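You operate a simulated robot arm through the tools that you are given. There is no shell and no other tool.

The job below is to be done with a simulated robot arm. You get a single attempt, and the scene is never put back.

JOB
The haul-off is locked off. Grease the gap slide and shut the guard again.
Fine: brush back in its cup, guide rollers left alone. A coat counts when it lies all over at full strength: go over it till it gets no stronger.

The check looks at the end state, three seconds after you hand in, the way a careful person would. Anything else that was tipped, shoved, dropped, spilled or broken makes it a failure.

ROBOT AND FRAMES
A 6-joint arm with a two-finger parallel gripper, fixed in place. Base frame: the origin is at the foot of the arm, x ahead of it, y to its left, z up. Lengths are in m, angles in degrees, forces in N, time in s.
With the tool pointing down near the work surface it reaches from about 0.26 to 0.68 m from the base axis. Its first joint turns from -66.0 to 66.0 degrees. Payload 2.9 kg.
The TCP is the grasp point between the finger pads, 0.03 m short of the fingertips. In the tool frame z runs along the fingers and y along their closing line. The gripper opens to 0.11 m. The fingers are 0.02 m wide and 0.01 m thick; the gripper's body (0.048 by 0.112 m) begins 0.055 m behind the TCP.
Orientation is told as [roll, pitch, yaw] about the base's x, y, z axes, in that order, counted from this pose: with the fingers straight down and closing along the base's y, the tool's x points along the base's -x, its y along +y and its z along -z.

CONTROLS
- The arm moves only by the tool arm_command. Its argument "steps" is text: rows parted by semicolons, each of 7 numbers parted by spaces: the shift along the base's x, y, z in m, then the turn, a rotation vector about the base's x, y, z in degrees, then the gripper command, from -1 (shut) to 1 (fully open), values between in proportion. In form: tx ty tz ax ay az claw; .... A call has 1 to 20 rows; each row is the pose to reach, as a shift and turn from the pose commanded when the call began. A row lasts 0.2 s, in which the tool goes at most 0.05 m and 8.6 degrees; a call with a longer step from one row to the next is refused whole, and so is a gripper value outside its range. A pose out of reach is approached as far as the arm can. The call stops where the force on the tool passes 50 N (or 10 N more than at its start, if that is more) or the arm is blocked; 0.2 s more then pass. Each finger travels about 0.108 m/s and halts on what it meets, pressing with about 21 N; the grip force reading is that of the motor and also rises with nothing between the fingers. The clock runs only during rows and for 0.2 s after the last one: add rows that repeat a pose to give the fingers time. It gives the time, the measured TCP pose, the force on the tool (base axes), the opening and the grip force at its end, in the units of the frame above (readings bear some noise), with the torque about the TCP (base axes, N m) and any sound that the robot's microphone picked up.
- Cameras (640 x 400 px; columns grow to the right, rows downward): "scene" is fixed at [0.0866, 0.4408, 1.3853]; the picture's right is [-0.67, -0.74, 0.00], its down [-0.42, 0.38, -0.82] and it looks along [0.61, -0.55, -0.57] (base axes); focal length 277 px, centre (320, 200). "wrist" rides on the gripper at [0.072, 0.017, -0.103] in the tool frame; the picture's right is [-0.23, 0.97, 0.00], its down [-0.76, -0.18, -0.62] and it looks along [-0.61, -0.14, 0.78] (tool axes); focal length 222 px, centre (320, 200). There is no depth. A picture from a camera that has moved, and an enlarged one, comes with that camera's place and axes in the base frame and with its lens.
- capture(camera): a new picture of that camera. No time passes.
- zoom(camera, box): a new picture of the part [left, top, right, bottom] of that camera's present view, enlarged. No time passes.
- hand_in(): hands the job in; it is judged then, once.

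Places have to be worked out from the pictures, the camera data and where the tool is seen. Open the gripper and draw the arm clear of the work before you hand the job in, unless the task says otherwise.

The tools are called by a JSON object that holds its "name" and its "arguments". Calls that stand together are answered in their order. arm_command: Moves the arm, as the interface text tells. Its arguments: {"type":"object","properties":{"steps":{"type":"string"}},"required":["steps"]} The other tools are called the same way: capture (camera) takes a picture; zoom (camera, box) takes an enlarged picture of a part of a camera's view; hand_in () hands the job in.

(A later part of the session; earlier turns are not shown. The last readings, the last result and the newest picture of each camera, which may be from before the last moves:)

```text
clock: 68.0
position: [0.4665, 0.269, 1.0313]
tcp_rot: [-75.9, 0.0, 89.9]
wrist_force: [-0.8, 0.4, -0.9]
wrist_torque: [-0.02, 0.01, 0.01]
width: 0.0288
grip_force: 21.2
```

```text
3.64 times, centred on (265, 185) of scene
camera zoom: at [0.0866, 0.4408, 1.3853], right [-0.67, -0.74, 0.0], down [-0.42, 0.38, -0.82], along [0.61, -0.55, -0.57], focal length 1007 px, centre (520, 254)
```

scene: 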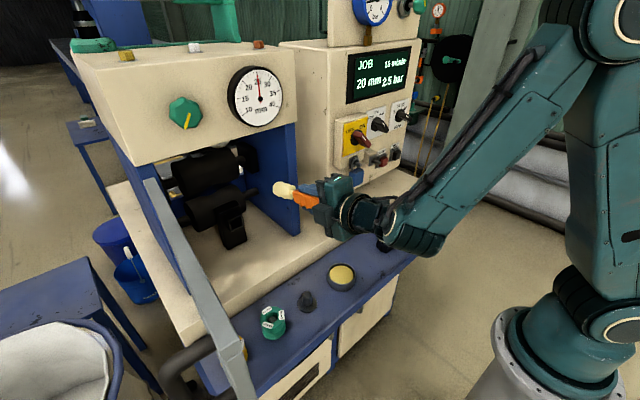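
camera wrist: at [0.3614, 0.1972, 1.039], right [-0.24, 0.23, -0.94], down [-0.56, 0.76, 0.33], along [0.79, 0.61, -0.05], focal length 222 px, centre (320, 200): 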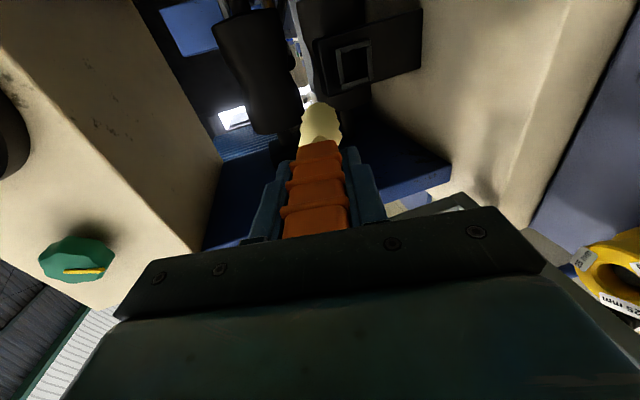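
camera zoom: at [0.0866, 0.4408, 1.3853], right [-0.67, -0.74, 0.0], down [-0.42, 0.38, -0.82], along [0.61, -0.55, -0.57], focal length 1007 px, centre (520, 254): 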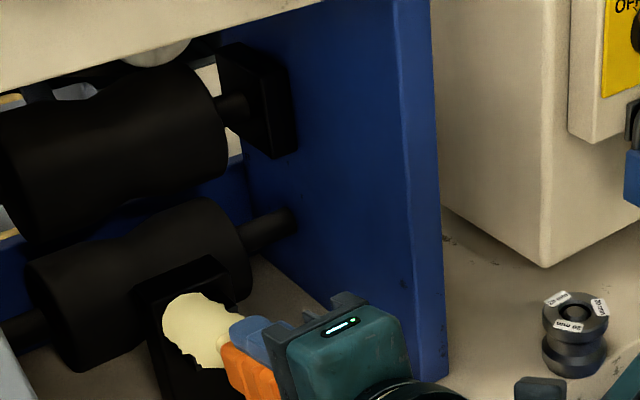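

The blue tool's black base seems about as large as this boss, which may tell what the socket is for. I move the arm out of the line of sight and zoom in on the blue tool.

{"name": "arm_command", "arguments": {"steps": "-0.005 0.01 0.03 0 0 0 -1; -0.01 0.01 0.06 0 0 0 -1; -0.015 0.01 0.09 0 0 0 -1; -0.015 0.01 0.12 0 0 0 -1"}}

{"name": "zoom", "arguments": {"camera": "scene", "box": [370, 215, 405, 255]}}

{"name": "capture", "arguments": {"camera": "scene"}}

{"name": "capture", "arguments": {"camera": "wrist"}}

```text
clock: 69.0
position: [0.4508, 0.2798, 1.1504]
tcp_rot: [-75.8, 0.0, 90.0]
wrist_force: [-0.5, -0.1, 0.0]
wrist_torque: [0.0, 0.03, 0.01]
width: 0.0285
grip_force: 20.7
```

```text
10.00 times, centred on (388, 235) of scene
camera zoom: at [0.0866, 0.4408, 1.3853], right [-0.67, -0.74, 0.0], down [-0.42, 0.38, -0.82], along [0.61, -0.55, -0.57], focal length 2770 px, centre (-355, -150)
```

zoom: 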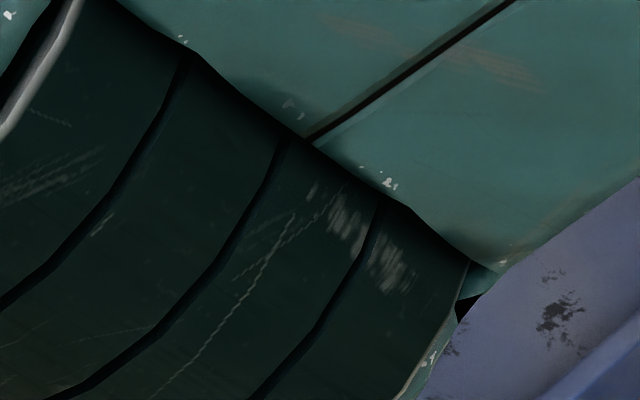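

```text
taken
```

scene: 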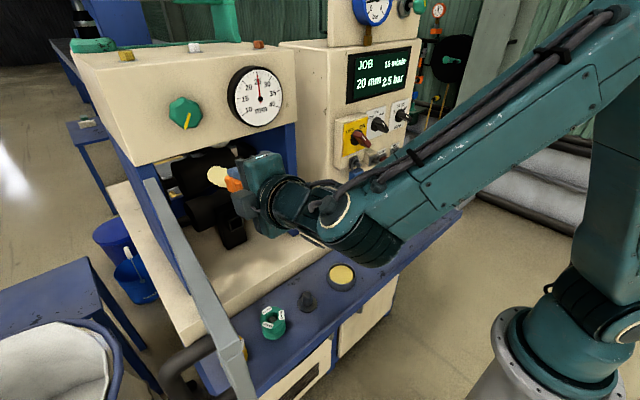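

```text
taken
camera wrist: at [0.3454, 0.2075, 1.1587], right [-0.24, 0.23, -0.94], down [-0.56, 0.76, 0.33], along [0.79, 0.61, -0.05], focal length 222 px, centre (320, 200)
```

wrist: 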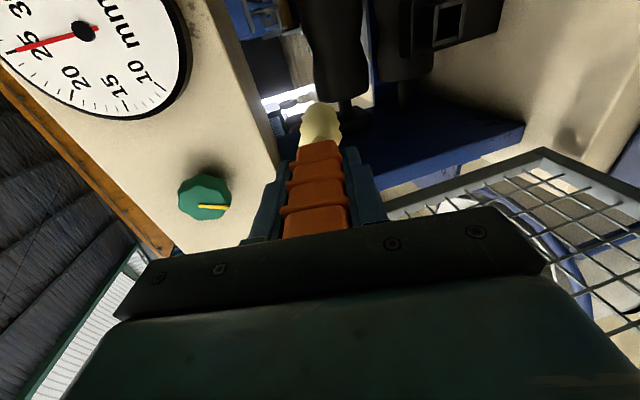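

I compare the bristles' colour now with that just after dipping, to see whether any grease has been given off, and look at the area again.

{"name": "zoom", "arguments": {"camera": "scene", "box": [190, 140, 290, 250]}}

{"name": "zoom", "arguments": {"camera": "wrist", "box": [270, 0, 520, 160]}}

```text
3.64 times, centred on (240, 195) of scene
camera zoom: at [0.0866, 0.4408, 1.3853], right [-0.67, -0.74, 0.0], down [-0.42, 0.38, -0.82], along [0.61, -0.55, -0.57], focal length 1007 px, centre (611, 218)
```

zoom: 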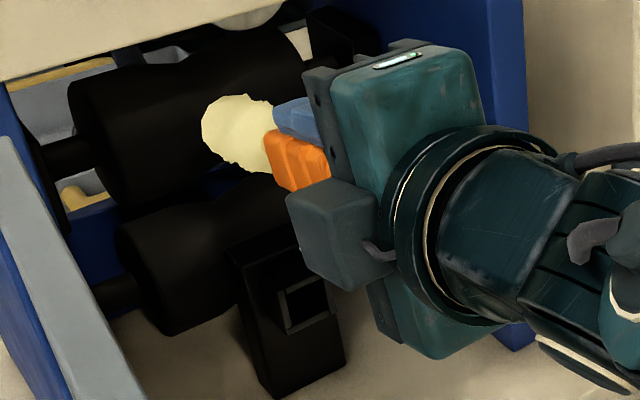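

```text
2.50 times, centred on (395, 80) of wrist
camera zoom: at [0.3454, 0.2075, 1.1587], right [-0.24, 0.23, -0.94], down [-0.56, 0.76, 0.33], along [0.79, 0.61, -0.05], focal length 555 px, centre (132, 500)
```

zoom: 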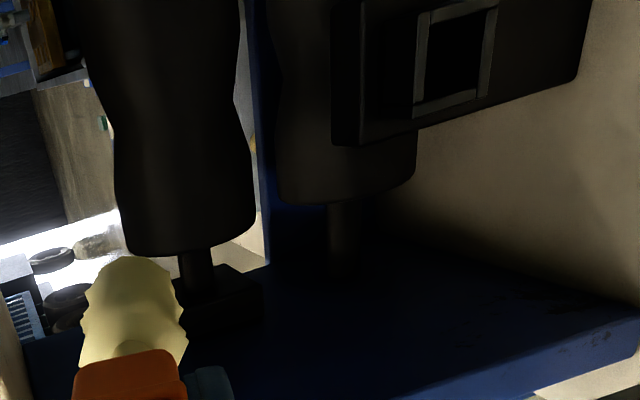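

The interior shows nothing but walls, rollers, axle blocks and this post. To learn what the socket is for, I draw back, unroll the wrist, and go look at the blue tool from close by.

{"name": "arm_command", "arguments": {"steps": "-0.03 -0.02 0 0 0 0 -1; -0.06 -0.05 0 0 0 0 -1; -0.07 -0.08 0 8 0 -2 -1; -0.07 -0.1 0 16 0 -4 -1; -0.07 -0.12 0 24 0 -6 -1; -0.07 -0.14 0 32 0 -8 -1; -0.07 -0.16 0 40 0 -10 -1; -0.07 -0.18 0 48 0 -12 -1; -0.07 -0.2 0 56 0 -14 -1; -0.07 -0.22 0 64 0 -16 -1; -0.07 -0.24 0 72 0 -18 -1; -0.07 -0.26 0 80 0 -20 -1; -0.07 -0.28 0 87 0 -22 -1; -0.07 -0.28 0 87 0 -22 -1"}}

```text
clock: 72.0
position: [0.3988, 0.0004, 1.1645]
tcp_rot: [-0.5, -75.7, 0.4]
wrist_force: [-0.1, 0.4, -0.4]
wrist_torque: [-0.01, 0.0, 0.01]
width: 0.0285
grip_force: 21.2
out of reach, approached as far as the arm can: row 8, 9, 10, 11, 12, 13, 14
```

Unrolled. I bring the tool back to vertical near y −0.12, high above the tray, to view the blue tool.

{"name": "arm_command", "arguments": {"steps": "0 -0.01 0 0 7.6 0 -1; 0 -0.02 0 0 15.2 0 -1; 0 -0.03 0 0 22.8 0 -1; 0 -0.04 0 0 30.4 0 -1; 0 -0.05 0 0 38 0 -1; 0 -0.06 0 0 45.6 0 -1; -0.01 -0.07 0 0 53.2 0 -1; -0.02 -0.08 0 0 60.8 0 -1; -0.03 -0.1 0 0 68.4 0 -1; -0.04 -0.12 0 0 75.7 0 -1; -0.04 -0.12 0 0 75.7 0 -1"}}

{"name": "capture", "arguments": {"camera": "wrist"}}

{"name": "zoom", "arguments": {"camera": "scene", "box": [365, 205, 415, 260]}}

```text
clock: 74.4
position: [0.3582, -0.1218, 1.1644]
tcp_rot: [0.0, -0.1, 0.3]
wrist_force: [0.0, -0.2, -0.3]
wrist_torque: [0.04, 0.02, 0.02]
width: 0.0287
grip_force: 20.9
```

```text
taken
camera wrist: at [0.2848, -0.1052, 1.2666], right [0.22, 0.97, 0.0], down [0.76, -0.17, 0.62], along [0.61, -0.14, -0.78], focal length 222 px, centre (320, 200)
```

wrist: 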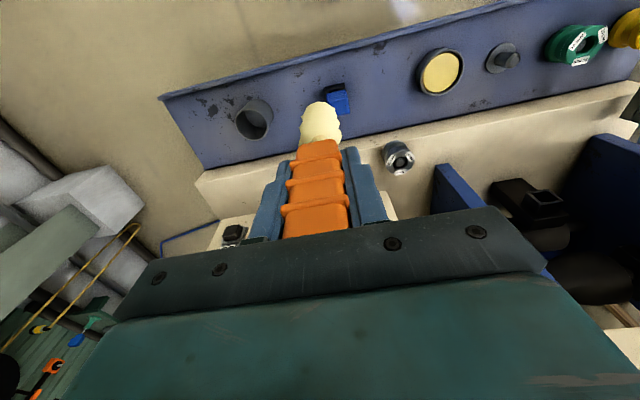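

```text
7.27 times, centred on (390, 232) of scene
camera zoom: at [0.0867, 0.4408, 1.3853], right [-0.67, -0.74, 0.0], down [-0.42, 0.38, -0.82], along [0.61, -0.55, -0.57], focal length 2015 px, centre (-189, -36)
```

zoom: 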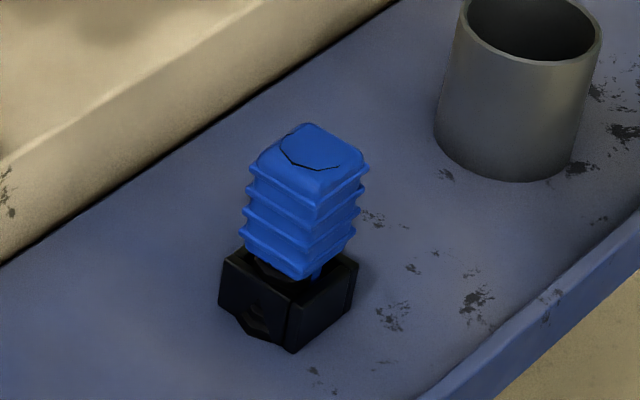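

The blue tool stands on a black base with some cut-out in its side. I shift a little to get it clear of the brush in the wrist view.

{"name": "arm_command", "arguments": {"steps": "0 -0.03 -0.03 0 0 0 -1; 0 -0.05 -0.05 0 0 0 -1"}}

{"name": "capture", "arguments": {"camera": "wrist"}}

{"name": "zoom", "arguments": {"camera": "wrist", "box": [340, 50, 440, 130]}}

{"name": "zoom", "arguments": {"camera": "scene", "box": [373, 220, 408, 255]}}

```text
clock: 75.0
position: [0.3556, -0.1702, 1.1145]
tcp_rot: [0.0, -0.2, 0.2]
wrist_force: [0.0, -0.5, -1.0]
wrist_torque: [0.03, -0.01, 0.01]
width: 0.029
grip_force: 20.8
```

```text
taken
camera wrist: at [0.2828, -0.1539, 1.2174], right [0.22, 0.97, 0.0], down [0.76, -0.17, 0.62], along [0.61, -0.14, -0.78], focal length 222 px, centre (320, 200)
```

wrist: 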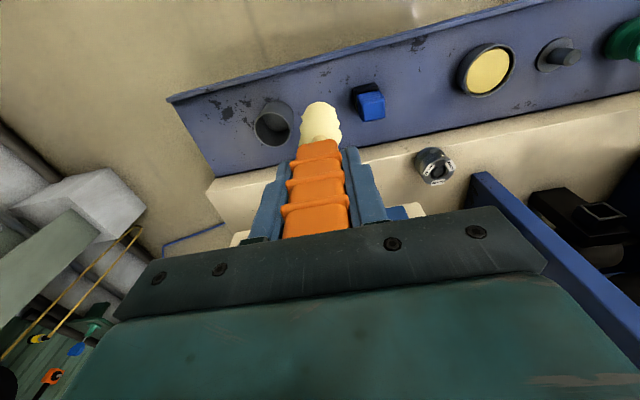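

```text
5.00 times, centred on (390, 90) of wrist
camera zoom: at [0.2828, -0.1539, 1.2174], right [0.22, 0.97, 0.0], down [0.76, -0.17, 0.62], along [0.61, -0.14, -0.78], focal length 1111 px, centre (-30, 750)
```

zoom: 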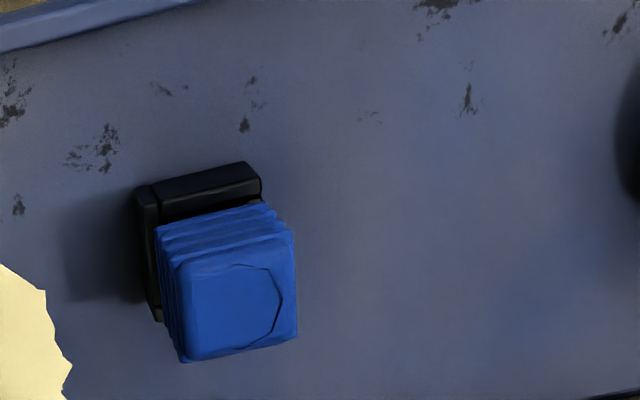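

```text
11.43 times, centred on (390, 238) of scene
camera zoom: at [0.0866, 0.4408, 1.3853], right [-0.67, -0.74, 0.0], down [-0.42, 0.38, -0.82], along [0.61, -0.55, -0.57], focal length 3166 px, centre (-486, -229)
```

zoom: 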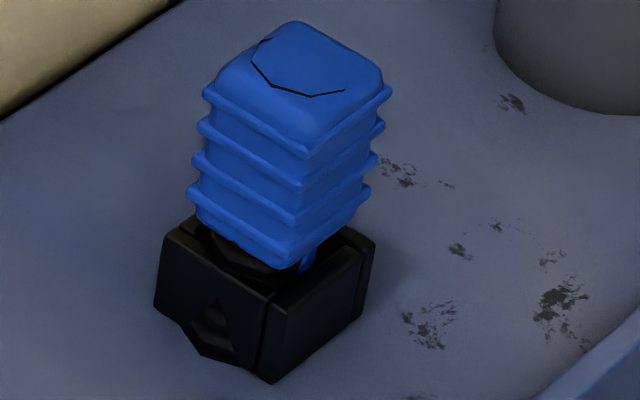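

The base is a small four-walled rest of the same make as the socket on the post. I compare the bristle colour now with the same view right after dipping, to see if grease was given off in the recess.

{"name": "zoom", "arguments": {"camera": "wrist", "box": [240, 40, 400, 240]}}

{"name": "zoom", "arguments": {"camera": "scene", "box": [340, 100, 480, 240]}}

```text
2.00 times, centred on (320, 140) of wrist
camera zoom: at [0.2828, -0.1539, 1.2174], right [0.22, 0.97, 0.0], down [0.76, -0.17, 0.62], along [0.61, -0.14, -0.78], focal length 444 px, centre (320, 320)
```

zoom: 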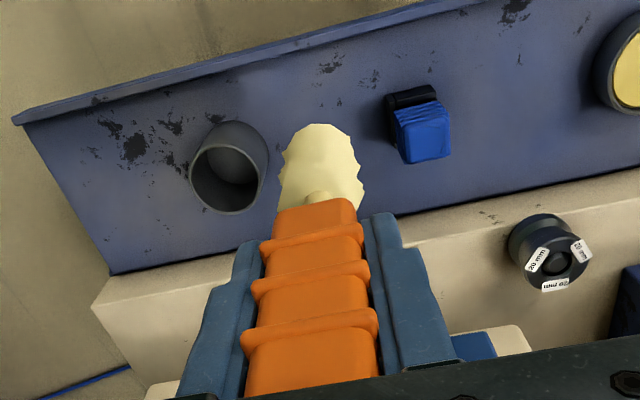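

```text
2.86 times, centred on (410, 170) of scene
camera zoom: at [0.0866, 0.4408, 1.3853], right [-0.67, -0.74, 0.0], down [-0.42, 0.38, -0.82], along [0.61, -0.55, -0.57], focal length 792 px, centre (63, 286)
```

zoom: 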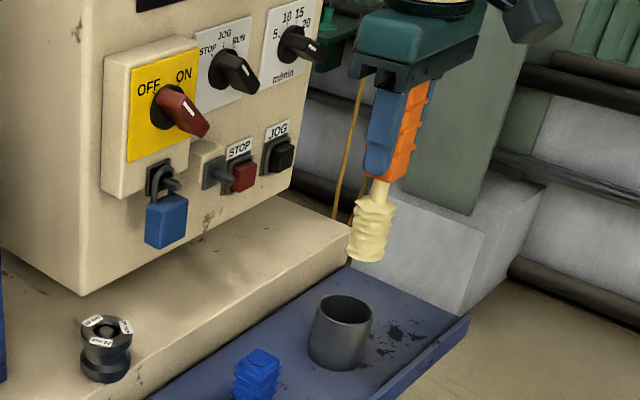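

The bristles look perhaps slightly paler. I take a straight-on, distant view into the recess with nothing in front of it, to judge the floor properly.

{"name": "arm_command", "arguments": {"steps": "0 0.04 -0.01 0 -6 0 -1; 0 0.085 -0.02 0 -12 0 -1; 0 0.13 -0.03 0 -18 0 -1; 0 0.175 -0.04 0 -24 0 -1; 0 0.22 -0.05 0 -30 0 -1; 0 0.265 -0.06 0 -36 0 -1; 0 0.31 -0.07 0 -42 0 -1; 0 0.35 -0.08 0 -48 0 -1; 0 0.38 -0.09 0 -54 0 -1; 0 0.4 -0.1 0 -60 0 -1; 0 0.4 -0.1 0 -60 0 -1"}}

{"name": "capture", "arguments": {"camera": "wrist"}}

```text
clock: 77.4
position: [0.3571, 0.2316, 1.012]
tcp_rot: [-0.3, -60.1, 0.4]
wrist_force: [0.0, -0.4, -0.9]
wrist_torque: [0.02, 0.0, -0.02]
width: 0.0287
grip_force: 20.9
```

```text
taken
camera wrist: at [0.23, 0.2487, 0.9998], right [0.11, 0.97, 0.19], down [-0.16, -0.18, 0.97], along [0.98, -0.14, 0.14], focal length 222 px, centre (320, 200)
```

wrist: 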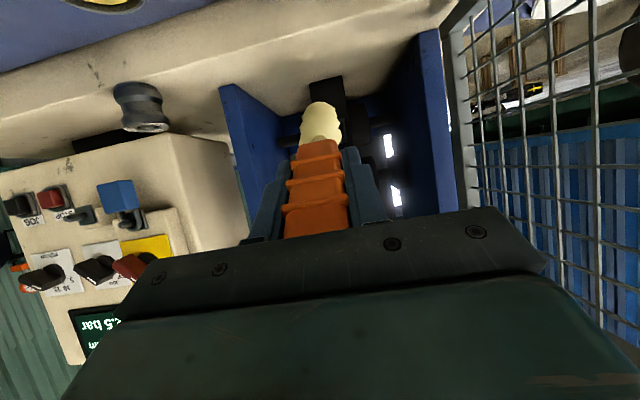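

{"name": "arm_command", "arguments": {"steps": "0 -0.035 0 0 0 0 -1; 0 -0.07 0 0 0 0 -1"}}

{"name": "zoom", "arguments": {"camera": "wrist", "box": [320, 50, 420, 150]}}

{"name": "zoom", "arguments": {"camera": "wrist", "box": [345, 90, 385, 130]}}

```text
clock: 78.0
position: [0.3666, 0.1662, 1.0102]
tcp_rot: [-0.3, -60.1, 0.4]
wrist_force: [0.2, -0.3, -0.9]
wrist_torque: [0.02, -0.02, 0.01]
width: 0.0286
grip_force: 20.9
out of reach, approached as far as the arm can: row 2
```

```text
4.00 times, centred on (370, 100) of wrist
camera zoom: at [0.2392, 0.1832, 0.9988], right [0.11, 0.97, 0.19], down [-0.16, -0.17, 0.97], along [0.98, -0.14, 0.14], focal length 888 px, centre (120, 600)
```

zoom: 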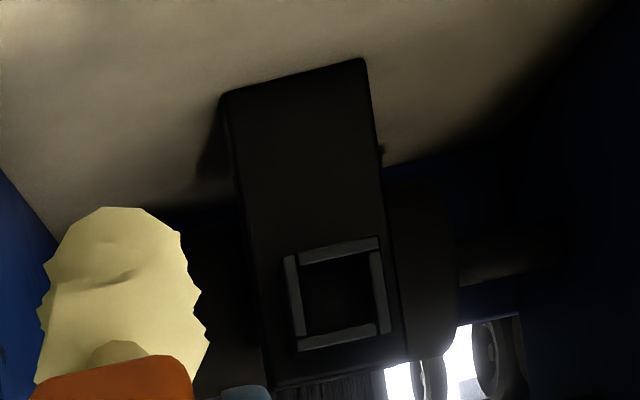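

```text
10.00 times, centred on (365, 110) of wrist
camera zoom: at [0.2392, 0.1832, 0.9988], right [0.11, 0.97, 0.19], down [-0.16, -0.17, 0.97], along [0.98, -0.14, 0.14], focal length 2221 px, centre (-130, 1100)
```

zoom: 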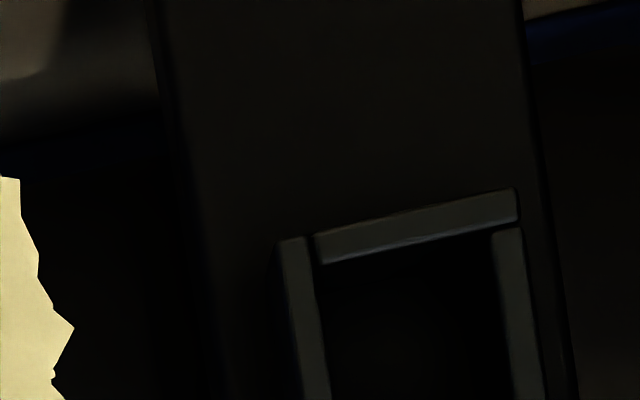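

The floor shows no coat. I notice a small nub by the post's side and look closer at the post's surroundings and the underside.

{"name": "zoom", "arguments": {"camera": "wrist", "box": [335, 55, 405, 105]}}

{"name": "zoom", "arguments": {"camera": "wrist", "box": [380, 90, 470, 200]}}

{"name": "zoom", "arguments": {"camera": "wrist", "box": [250, 80, 320, 160]}}

{"name": "capture", "arguments": {"camera": "wrist"}}

```text
8.00 times, centred on (370, 80) of wrist
camera zoom: at [0.2392, 0.1832, 0.9988], right [0.11, 0.97, 0.19], down [-0.16, -0.17, 0.97], along [0.98, -0.14, 0.14], focal length 1777 px, centre (-80, 1160)
```

zoom: 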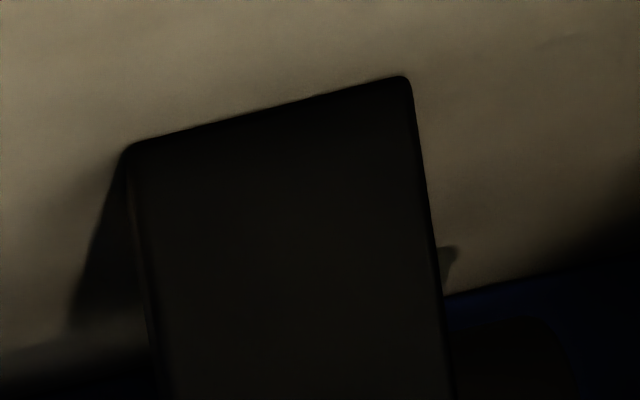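

```text
3.64 times, centred on (425, 145) of wrist
camera zoom: at [0.2392, 0.1832, 0.9988], right [0.11, 0.97, 0.19], down [-0.16, -0.17, 0.97], along [0.98, -0.14, 0.14], focal length 808 px, centre (-62, 400)
```

zoom: 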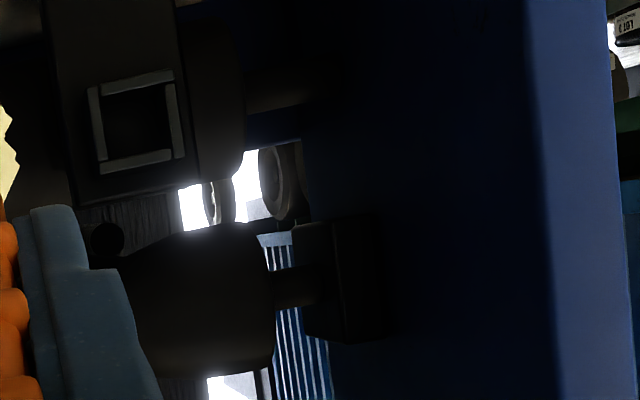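

```text
5.00 times, centred on (285, 120) of wrist
camera zoom: at [0.2392, 0.1832, 0.9988], right [0.11, 0.97, 0.19], down [-0.16, -0.17, 0.97], along [0.98, -0.14, 0.14], focal length 1111 px, centre (495, 600)
```

zoom: 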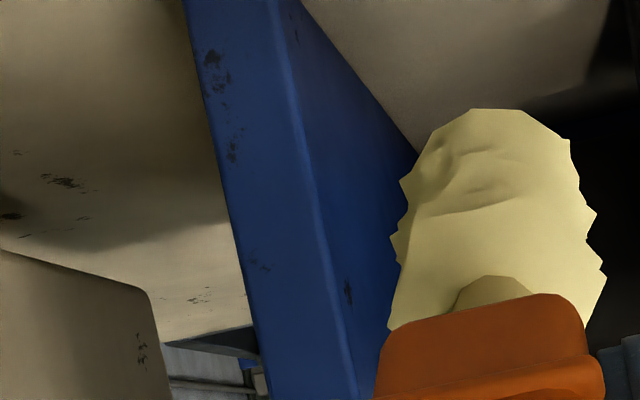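

```text
taken
camera wrist: at [0.2392, 0.1832, 0.9988], right [0.11, 0.97, 0.19], down [-0.16, -0.17, 0.97], along [0.98, -0.14, 0.14], focal length 222 px, centre (320, 200)
```

wrist: 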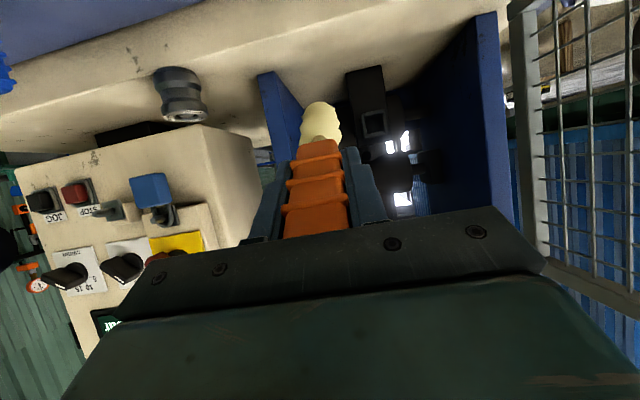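

Nothing else stands out, so before deciding I'll give the recess floor a fair trial with a freshly and fully loaded brush. I go back to the tin for a longer dip.

{"name": "arm_command", "arguments": {"steps": "0.005 -0.01 0.02 0 7.5 0 -1; 0.01 -0.02 0.04 0 15 0 -1; 0.015 -0.03 0.05 0 22.5 0 -1; 0.02 -0.04 0.06 0 30 0 -1; 0.025 -0.05 0.06 0 37.5 0 -1; 0.03 -0.06 0.06 0 45 0 -1; 0.032 -0.07 0.06 0 52.5 0 -1; 0.032 -0.082 0.06 0 60 0 -1; 0.032 -0.082 0.06 0 60 0 -1"}}

{"name": "zoom", "arguments": {"camera": "wrist", "box": [240, 40, 400, 160]}}

```text
clock: 80.0
position: [0.395, 0.0819, 1.0755]
tcp_rot: [0.0, 0.0, 0.2]
wrist_force: [0.6, -0.1, -0.2]
wrist_torque: [-0.03, 0.01, -0.01]
width: 0.0287
grip_force: 20.8
```

```text
3.33 times, centred on (320, 100) of wrist
camera zoom: at [0.3224, 0.0988, 1.1774], right [0.22, 0.97, 0.0], down [0.76, -0.17, 0.62], along [0.61, -0.14, -0.78], focal length 740 px, centre (320, 533)
```

zoom: 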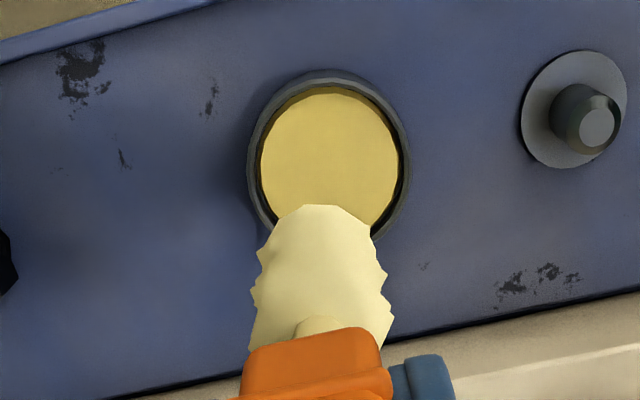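

Centred again over the tin, I go down into the grease and dwell there with a small swirl.

{"name": "arm_command", "arguments": {"steps": "0.003 0.002 -0.04 0 0 0 -1; 0.003 0.002 -0.08 0 0 0 -1; 0.003 0.002 -0.11 0 0 0 -1; 0.003 0.002 -0.122 0 0 0 -1; 0.003 0.002 -0.126 0 0 0 -1; 0.006 0.002 -0.126 0 0 0 -1; 0.003 0.006 -0.126 0 0 0 -1; 0.0 0.002 -0.126 0 0 0 -1; 0.003 -0.002 -0.126 0 0 0 -1; 0.003 0.002 -0.126 0 0 0 -1; 0.003 0.002 -0.126 0 0 0 -1; 0.003 0.002 -0.126 0 0 0 -1"}}

{"name": "zoom", "arguments": {"camera": "wrist", "box": [240, 40, 400, 160]}}

{"name": "arm_command", "arguments": {"steps": "0 0 0.03 0 0 0 -1; 0 0 0.07 0 0 0 -1; 0 0 0.115 0 0 0 -1; 0 0 0.125 0 0 0 -1"}}

{"name": "zoom", "arguments": {"camera": "wrist", "box": [240, 40, 400, 160]}}

```text
clock: 82.6
position: [0.4, 0.0856, 0.9495]
tcp_rot: [-0.1, -0.1, 0.3]
wrist_force: [-0.2, -0.5, 0.0]
wrist_torque: [-0.04, -0.03, 0.01]
width: 0.0288
grip_force: 20.7
```

```text
3.33 times, centred on (320, 100) of wrist
camera zoom: at [0.3264, 0.1027, 1.0523], right [0.22, 0.97, 0.0], down [0.76, -0.17, 0.62], along [0.61, -0.14, -0.78], focal length 740 px, centre (320, 533)
```

zoom: 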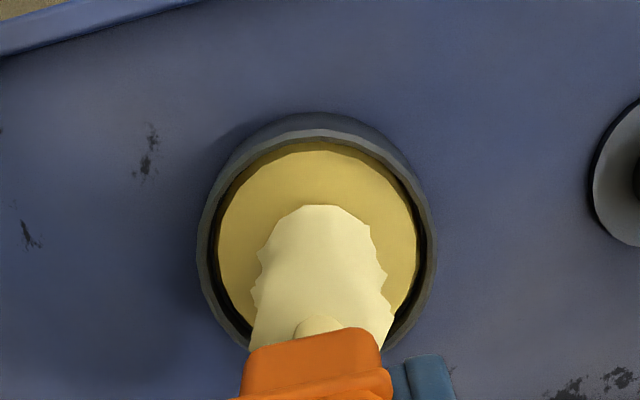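

```text
clock: 83.6
position: [0.4004, 0.0846, 1.0722]
tcp_rot: [-0.1, -0.1, 0.2]
wrist_force: [0.0, -0.3, -0.8]
wrist_torque: [0.01, 0.01, 0.02]
width: 0.0287
grip_force: 20.8
```

```text
3.33 times, centred on (320, 100) of wrist
camera zoom: at [0.3264, 0.1019, 1.1757], right [0.22, 0.97, 0.0], down [0.76, -0.17, 0.62], along [0.61, -0.14, -0.78], focal length 740 px, centre (320, 533)
```

zoom: 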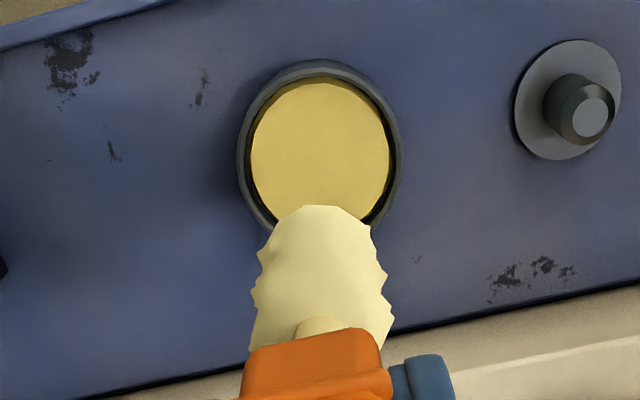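

No bottom contact this time: the brush has slid a few mm up into the grip from the pressing. I dip again slightly deeper until I feel the bottom lightly.

{"name": "arm_command", "arguments": {"steps": "0 0 -0.04 0 0 0 -1; 0 0 -0.08 0 0 0 -1; 0 0 -0.115 0 0 0 -1; 0 0 -0.124 0 0 0 -1; 0 0 -0.127 0 0 0 -1; 0 0 -0.127 0 0 0 -1"}}

{"name": "zoom", "arguments": {"camera": "scene", "box": [300, 220, 380, 300]}}

```text
clock: 85.0
position: [0.3981, 0.0855, 0.9486]
tcp_rot: [-0.1, -0.2, 0.1]
wrist_force: [0.5, -0.1, -1.4]
wrist_torque: [0.0, 0.0, 0.03]
width: 0.0285
grip_force: 21.0
```

```text
5.00 times, centred on (340, 260) of scene
camera zoom: at [0.0866, 0.4408, 1.3853], right [-0.67, -0.74, 0.0], down [-0.42, 0.38, -0.82], along [0.61, -0.55, -0.57], focal length 1385 px, centre (220, -100)
```

zoom: 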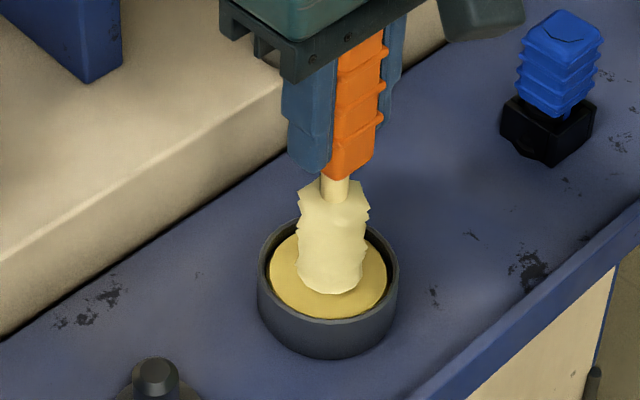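

{"name": "arm_command", "arguments": {"steps": "0 0 -0.002 0 0 0 -1; 0 0 -0.004 0 0 0 -1; 0 0 -0.005 0 0 0 -1"}}

```text
clock: 85.8
position: [0.3994, 0.0856, 0.9422]
tcp_rot: [0.0, -0.1, 0.2]
wrist_force: [-2.4, 0.0, 7.9]
wrist_torque: [0.0, 0.24, 0.01]
width: 0.0287
grip_force: 20.9
```

Touching at about 8 N. I dwell about a second, lift, and compare the bristle colour.

{"name": "arm_command", "arguments": {"steps": "0 0 0 0 0 0 -1; 0.002 0 0 0 0 0 -1; 0 0.002 0 0 0 0 -1; -0.002 0 0 0 0 0 -1; 0 0 0 0 0 0 -1; 0 0 0.03 0 0 0 -1; 0 0 0.08 0 0 0 -1; 0 0 0.13 0 0 0 -1"}}

{"name": "zoom", "arguments": {"camera": "wrist", "box": [240, 40, 400, 160]}}

{"name": "zoom", "arguments": {"camera": "scene", "box": [300, 150, 390, 300]}}

```text
clock: 87.6
position: [0.3957, 0.0892, 1.0712]
tcp_rot: [-0.1, 0.0, 0.2]
wrist_force: [-0.2, 0.1, -0.4]
wrist_torque: [-0.03, 0.01, -0.01]
width: 0.0284
grip_force: 21.1
```

```text
3.33 times, centred on (320, 100) of wrist
camera zoom: at [0.323, 0.1055, 1.1745], right [0.22, 0.97, 0.0], down [0.76, -0.17, 0.62], along [0.61, -0.14, -0.78], focal length 740 px, centre (320, 533)
```

zoom: 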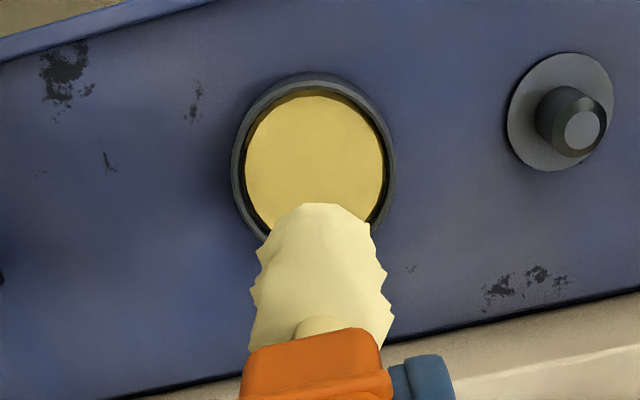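

```text
2.67 times, centred on (345, 225) of scene
camera zoom: at [0.0866, 0.4408, 1.3853], right [-0.67, -0.74, 0.0], down [-0.42, 0.38, -0.82], along [0.61, -0.55, -0.57], focal length 739 px, centre (253, 133)
```

zoom: 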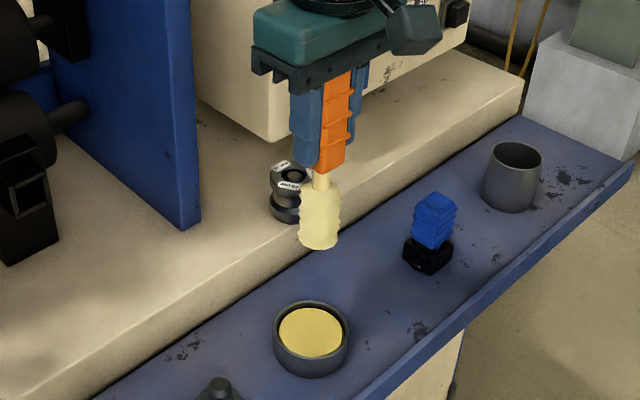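

The brush is freshly loaded (tip now about 0.125 m from the TCP). I turn the wrist 90° first, then tilt forward again, to re-enter the recess with the camera out of the way at the side.

{"name": "arm_command", "arguments": {"steps": "0.002 0.006 0 0 0 8.2 -1; 0.004 0.012 0 0 0 16.4 -1; 0.006 0.018 0 0 0 24.6 -1; 0.008 0.024 0 0 0 32.8 -1; 0.01 0.03 0 0 0 41 -1; 0.012 0.036 0 0 0 49.2 -1; 0.014 0.042 0 0 0 57.4 -1; 0.018 0.048 0 0 0 65.6 -1; 0.02 0.054 0 0 0 73.8 -1; 0.022 0.06 0 0 0 82 -1; 0.025 0.065 0 0 0 90 -1; 0.025 0.065 0 0 0 90 -1"}}

{"name": "arm_command", "arguments": {"steps": "0.005 0.01 0 0 -8.2 0 -1; 0.01 0.02 0 0 -16.4 0 -1; 0.015 0.03 0 0 -24.6 0 -1; 0.02 0.04 0 0 -32.8 0 -1; 0.025 0.05 0 0 -41 0 -1; 0.03 0.06 -0.01 0 -49.2 0 -1; 0.04 0.07 -0.02 0 -57.4 0 -1; 0.05 0.08 -0.04 0 -65.6 0 -1; 0.06 0.085 -0.06 0 -73.8 0 -1; 0.066 0.085 -0.08 0 -82 0 -1; 0.066 0.085 -0.08 0 -82 0 -1"}}

{"name": "zoom", "arguments": {"camera": "wrist", "box": [250, 10, 410, 150]}}

```text
clock: 90.2
position: [0.4248, 0.1499, 1.0718]
tcp_rot: [0.0, 0.0, 90.3]
wrist_force: [0.1, -0.6, -0.5]
wrist_torque: [0.01, 0.02, 0.01]
width: 0.0287
grip_force: 21.4
```

```text
clock: 92.6
position: [0.4909, 0.234, 0.9899]
tcp_rot: [-82.1, 0.2, 90.2]
wrist_force: [-0.7, -0.7, -0.7]
wrist_torque: [0.0, 0.04, -0.02]
width: 0.0287
grip_force: 21.4
```

```text
2.86 times, centred on (330, 80) of wrist
camera zoom: at [0.3868, 0.1612, 0.9874], right [-0.13, 0.22, -0.97], down [-0.6, 0.76, 0.26], along [0.79, 0.61, 0.03], focal length 635 px, centre (291, 543)
```

zoom: 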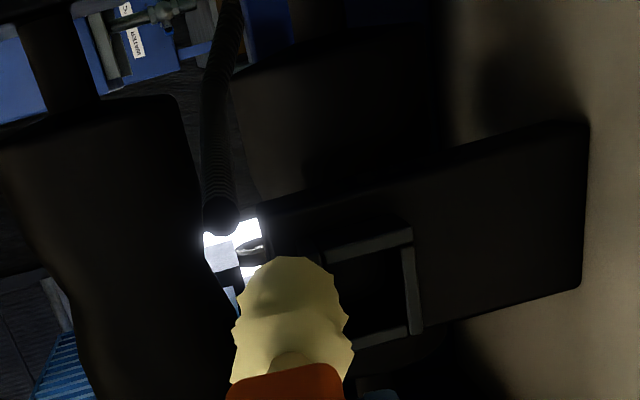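

The view also shows the corrugated pipe's end behind, so the rollers' nip is above this post. I lower to the recess's height, go in along the axis and press lightly on the floor again.

{"name": "arm_command", "arguments": {"steps": "-0.002 0.004 -0.012 0 0 0 -1; -0.002 0.004 -0.025 0 0 0 -1; 0.006 0.004 -0.026 0 0 0 -1; 0.016 0.004 -0.0275 0 0 0 -1; 0.026 0.004 -0.029 0 0 0 -1; 0.032 0.004 -0.03 0 0 0 -1; 0.035 0.004 -0.0305 0 0 0 -1"}}

{"name": "arm_command", "arguments": {"steps": "0.001 0 0 0 0 0 -1; 0.002 0 0 0 0 0 -1; 0.003 0 0 0 0 0 -1; 0.004 0 0 0 0 0 -1"}}

```text
clock: 94.2
position: [0.5246, 0.2376, 0.9619]
tcp_rot: [-81.9, 0.2, 90.1]
wrist_force: [-1.7, 0.1, -3.4]
wrist_torque: [0.02, 0.39, -0.04]
width: 0.0289
grip_force: 21.0
```

```text
clock: 95.2
position: [0.5293, 0.2392, 0.962]
tcp_rot: [-81.9, 0.2, 90.1]
wrist_force: [-4.2, -0.4, -10.8]
wrist_torque: [0.0, 0.91, 0.03]
width: 0.0285
grip_force: 21.2
```

The top wall is pushing it down (−11 N in z); I lower 4 mm and press on until the floor is felt.

{"name": "arm_command", "arguments": {"steps": "0 0 -0.002 0 0 0 -1; 0 0 -0.004 0 0 0 -1; 0.001 0 -0.004 0 0 0 -1; 0.002 0 -0.004 0 0 0 -1"}}

```text
clock: 96.2
position: [0.5292, 0.2403, 0.9593]
tcp_rot: [-82.3, 0.2, 90.4]
wrist_force: [-28.2, -0.4, 7.9]
wrist_torque: [-0.05, -0.9, -0.11]
width: 0.0288
grip_force: 21.3
```

Firmly on the floor (−28 N). I ease 1 mm and scrub a longer pattern over y and z.

{"name": "arm_command", "arguments": {"steps": "-0.001 0.003 0 0 0 0 -1; -0.001 0.006 0 0 0 0 -1; -0.001 0.002 0 0 0 0 -1; -0.001 -0.003 0 0 0 0 -1; -0.001 -0.006 0 0 0 0 -1; -0.001 -0.006 0.003 0 0 0 -1; -0.001 -0.002 0.003 0 0 0 -1; -0.001 0.003 0.003 0 0 0 -1; -0.001 0.006 0.003 0 0 0 -1; -0.001 0.006 0.006 0 0 0 -1; -0.001 0.002 0.006 0 0 0 -1; -0.001 -0.003 0.006 0 0 0 -1; -0.001 -0.006 0.006 0 0 0 -1; -0.001 -0.006 -0.002 0 0 0 -1; -0.001 -0.002 -0.002 0 0 0 -1; -0.001 0.003 -0.002 0 0 0 -1; -0.001 0.006 -0.002 0 0 0 -1; -0.001 0.0 0 0 0 0 -1"}}

{"name": "arm_command", "arguments": {"steps": "-0.01 0 0.0015 0 0 0 -1; -0.025 0 0.0036 0 0 0 -1; -0.036 0 0.0055 0 2 0 -1; -0.045 0 0.015 0 4 0 -1; -0.055 0.01 0.035 0 6 0 -1; -0.06 0.025 0.06 0 6 0 -1; -0.06 0.03 0.07 0 6 0 -1"}}

{"name": "zoom", "arguments": {"camera": "wrist", "box": [330, 30, 410, 110]}}

{"name": "zoom", "arguments": {"camera": "wrist", "box": [338, 40, 374, 90]}}

```text
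clock: 100.0
position: [0.5298, 0.2404, 0.9558]
tcp_rot: [-82.2, 0.0, 90.4]
wrist_force: [-6.4, 4.0, 5.0]
wrist_torque: [0.08, -0.62, 0.47]
width: 0.0286
grip_force: 20.5
```

```text
clock: 101.6
position: [0.4704, 0.2695, 1.0287]
tcp_rot: [-76.1, 0.3, 90.1]
wrist_force: [-0.4, 0.0, -0.3]
wrist_torque: [-0.02, 0.03, 0.02]
width: 0.0285
grip_force: 21.3
```

```text
5.00 times, centred on (370, 70) of wrist
camera zoom: at [0.3642, 0.197, 1.0362], right [-0.24, 0.22, -0.95], down [-0.56, 0.76, 0.32], along [0.79, 0.61, -0.05], focal length 1111 px, centre (70, 850)
```

zoom: 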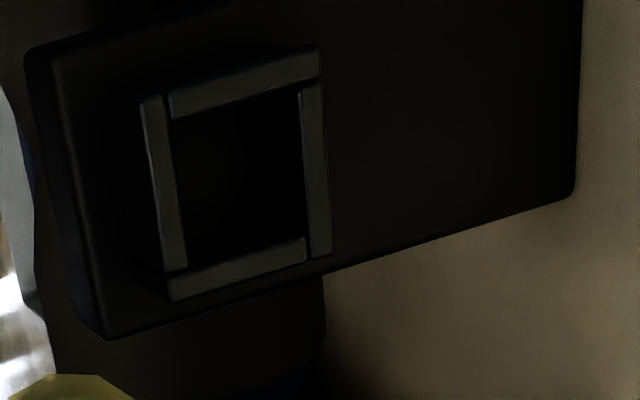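

```text
8.00 times, centred on (356, 65) of wrist
camera zoom: at [0.3642, 0.197, 1.0362], right [-0.24, 0.22, -0.95], down [-0.56, 0.76, 0.32], along [0.79, 0.61, -0.05], focal length 1777 px, centre (32, 1280)
```

zoom: 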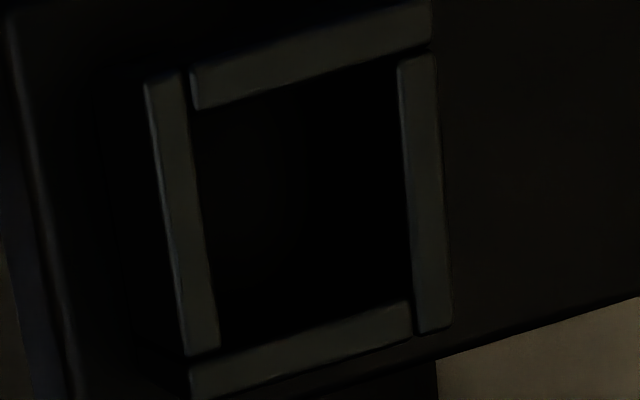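

Still no trace of coat on the recess floor after a long firm scrub with a full brush, so this is not the greasing surface. I look for another candidate, first at the axle blocks at highest enlargement and then from below toward the housing's underside.

{"name": "zoom", "arguments": {"camera": "scene", "box": [236, 140, 260, 172]}}

{"name": "zoom", "arguments": {"camera": "wrist", "box": [225, 95, 315, 185]}}

{"name": "zoom", "arguments": {"camera": "scene", "box": [150, 165, 200, 240]}}

{"name": "zoom", "arguments": {"camera": "scene", "box": [100, 130, 200, 300]}}

```text
12.50 times, centred on (248, 156) of scene
camera zoom: at [0.0866, 0.4408, 1.3853], right [-0.67, -0.74, 0.0], down [-0.42, 0.38, -0.82], along [0.61, -0.55, -0.57], focal length 3463 px, centre (1220, 750)
```

zoom: 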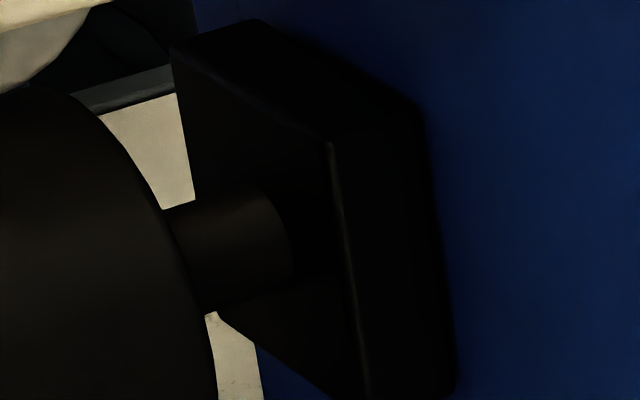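

```text
4.44 times, centred on (270, 140) of wrist
camera zoom: at [0.3642, 0.197, 1.0362], right [-0.24, 0.22, -0.95], down [-0.56, 0.76, 0.32], along [0.79, 0.61, -0.05], focal length 987 px, centre (542, 467)
```

zoom: 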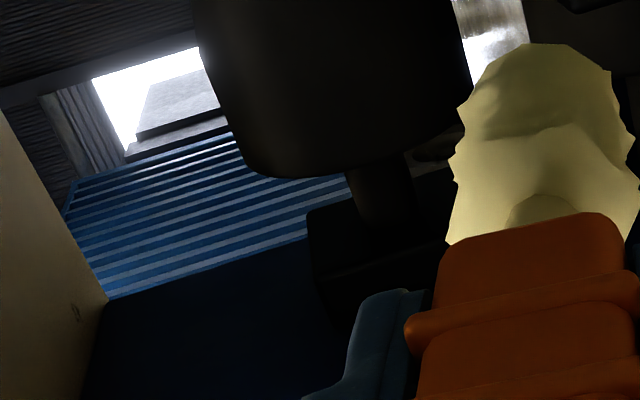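

```text
5.33 times, centred on (175, 202) of scene
camera zoom: at [0.0866, 0.4408, 1.3853], right [-0.67, -0.74, 0.0], down [-0.42, 0.38, -0.82], along [0.61, -0.55, -0.57], focal length 1477 px, centre (1093, 187)
```

zoom: 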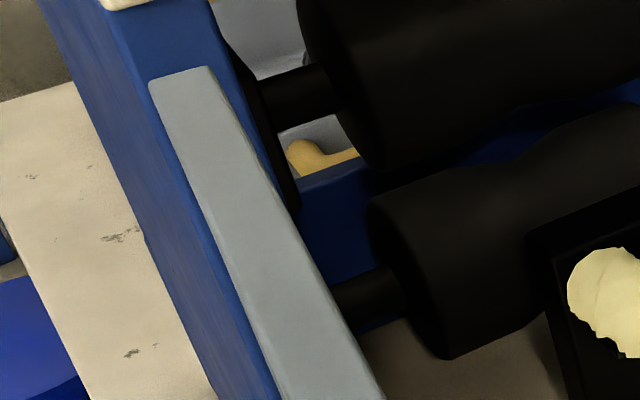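

```text
2.35 times, centred on (150, 215) of scene
camera zoom: at [0.0866, 0.4408, 1.3853], right [-0.67, -0.74, 0.0], down [-0.42, 0.38, -0.82], along [0.61, -0.55, -0.57], focal length 652 px, centre (720, 165)
```

zoom: 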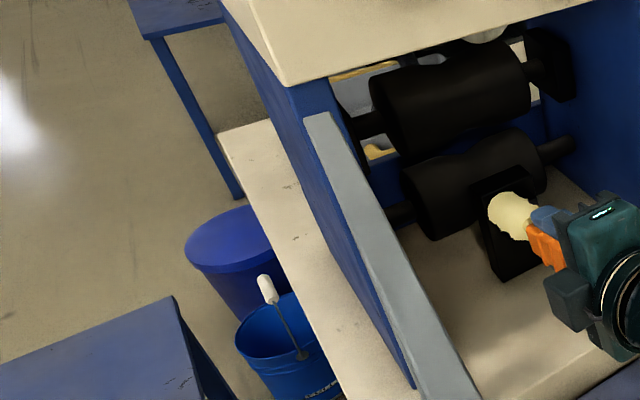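

The blocks are plain. I unroll the wrist so the camera hangs below and looks up under the housing, to inspect its underside and the upper parts.

{"name": "arm_command", "arguments": {"steps": "-0.01 -0.01 0.01 8 0 -2 -1; -0.02 -0.02 0.01 16 0 -4 -1; -0.02 -0.03 0.01 24 0 -6 -1; -0.02 -0.04 0.01 32 0 -8 -1; -0.02 -0.05 0.01 40 0 -10 -1; -0.02 -0.06 0.01 48 0 -12 -1; -0.02 -0.07 0.01 56 0 -14 -1; -0.02 -0.07 0.01 64 0 -16 -1; -0.02 -0.07 0.01 72 0 -18 -1; -0.02 -0.07 0.01 80 0 -20 -1; -0.02 -0.07 0.01 87.3 0 -21.6 -1; -0.02 -0.07 0.01 87.3 0 -21.6 -1"}}

{"name": "arm_command", "arguments": {"steps": "0.01 0 0.0 0 -5 0 -1; 0.02 0 0.0 0 -10 0 -1; 0.025 0 0.0 0 -14 0 -1; 0.025 0 0.0 0 -14 0 -1"}}

{"name": "capture", "arguments": {"camera": "wrist"}}

{"name": "zoom", "arguments": {"camera": "wrist", "box": [160, 0, 480, 220]}}

```text
clock: 104.2
position: [0.4498, 0.1989, 1.0368]
tcp_rot: [-0.6, -76.3, 0.6]
wrist_force: [0.0, -0.2, -0.4]
wrist_torque: [-0.02, 0.02, 0.0]
width: 0.0288
grip_force: 20.6
```

```text
clock: 105.2
position: [0.4811, 0.2027, 1.0429]
tcp_rot: [-77.0, -89.6, 76.9]
wrist_force: [1.3, -1.0, -0.7]
wrist_torque: [-0.05, 0.01, 0.0]
width: 0.0287
grip_force: 21.6
out of reach, approached as far as the arm can: row 3, 4
```

```text
taken
camera wrist: at [0.377, 0.2185, 0.97], right [0.0, 0.97, 0.22], down [-0.62, -0.17, 0.76], along [0.78, -0.14, 0.61], focal length 222 px, centre (320, 200)
```

wrist: 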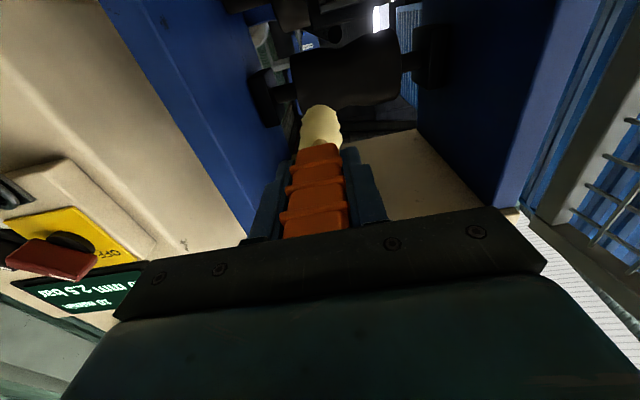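

```text
1.82 times, centred on (320, 110) of wrist
camera zoom: at [0.377, 0.2185, 0.97], right [0.0, 0.97, 0.22], down [-0.62, -0.17, 0.76], along [0.78, -0.14, 0.61], focal length 404 px, centre (320, 364)
```

zoom: 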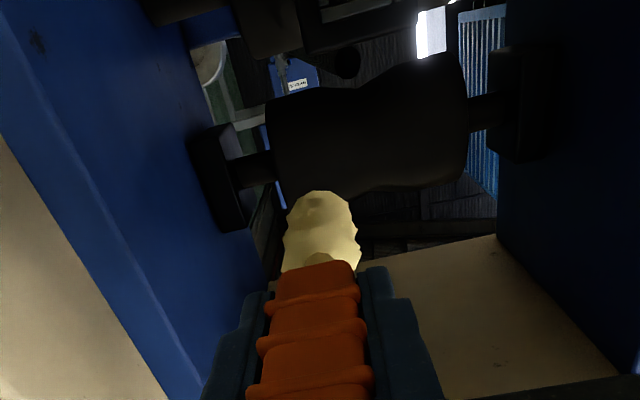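

The housing's underside is plain too. I noticed something greyish low down behind the post; I take a low view from further left to look around the post at deck level.

{"name": "arm_command", "arguments": {"steps": "-0.02 0.01 0 0 6 0 -1; -0.045 0.03 0 0 12 0 -1; -0.065 0.05 -0.01 0 18 0 -1; -0.08 0.07 -0.025 0 24 0 -1; -0.081 0.09 -0.04 0 30 0 -1; -0.081 0.1 -0.055 0 35 0 -1; -0.081 0.1 -0.055 0 35 0 -1"}}

{"name": "capture", "arguments": {"camera": "wrist"}}

{"name": "zoom", "arguments": {"camera": "wrist", "box": [180, 40, 320, 160]}}

```text
clock: 106.8
position: [0.4004, 0.3042, 0.9882]
tcp_rot: [-0.3, -55.2, 0.5]
wrist_force: [0.3, 0.5, -0.6]
wrist_torque: [0.0, 0.04, -0.01]
width: 0.0285
grip_force: 21.3
```

```text
taken
camera wrist: at [0.2723, 0.3191, 0.9863], right [0.13, 0.97, 0.18], down [-0.07, -0.17, 0.98], along [0.99, -0.14, 0.05], focal length 222 px, centre (320, 200)
```

wrist: 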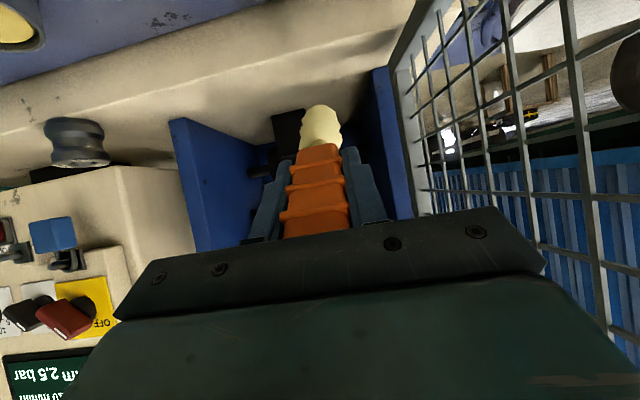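

```text
3.33 times, centred on (250, 100) of wrist
camera zoom: at [0.2723, 0.3191, 0.9863], right [0.13, 0.97, 0.18], down [-0.07, -0.17, 0.98], along [0.99, -0.14, 0.05], focal length 740 px, centre (553, 533)
```

zoom: 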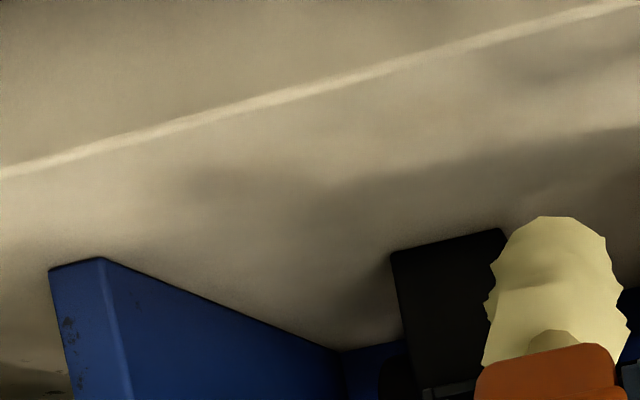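

Behind the post there's only deck and back panel. I also notice a dark flat strip under the control cabinet, beside the black guide roller; I enlarge that and the whole right side.

{"name": "zoom", "arguments": {"camera": "wrist", "box": [0, 100, 200, 230]}}

{"name": "zoom", "arguments": {"camera": "wrist", "box": [130, 90, 290, 230]}}

{"name": "zoom", "arguments": {"camera": "wrist", "box": [340, 60, 440, 230]}}

```text
3.08 times, centred on (100, 165) of wrist
camera zoom: at [0.2723, 0.3191, 0.9863], right [0.13, 0.97, 0.18], down [-0.07, -0.17, 0.98], along [0.99, -0.14, 0.05], focal length 684 px, centre (997, 308)
```

zoom: 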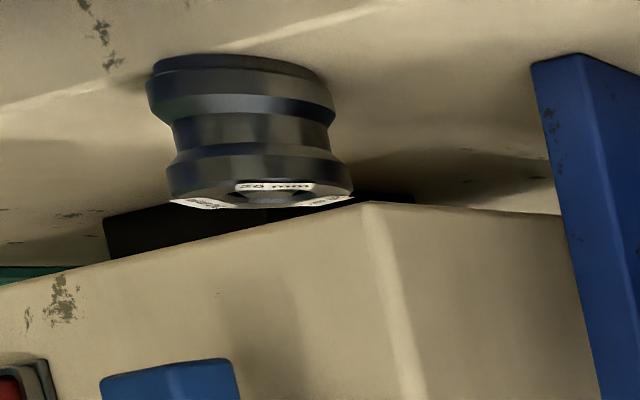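

```text
2.86 times, centred on (210, 160) of wrist
camera zoom: at [0.2723, 0.3191, 0.9863], right [0.13, 0.97, 0.18], down [-0.07, -0.17, 0.98], along [0.99, -0.14, 0.05], focal length 635 px, centre (634, 314)
```

zoom: 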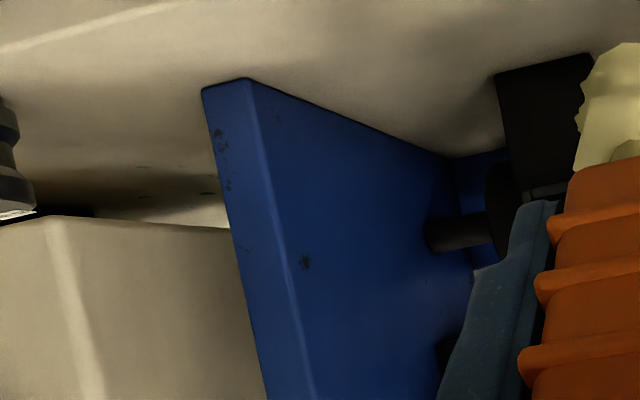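

```text
2.35 times, centred on (390, 145) of wrist
camera zoom: at [0.2723, 0.3191, 0.9863], right [0.13, 0.97, 0.18], down [-0.07, -0.17, 0.98], along [0.99, -0.14, 0.05], focal length 523 px, centre (155, 329)
```

zoom: 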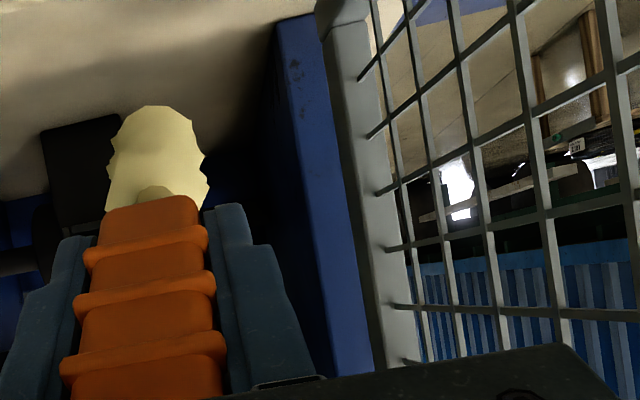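

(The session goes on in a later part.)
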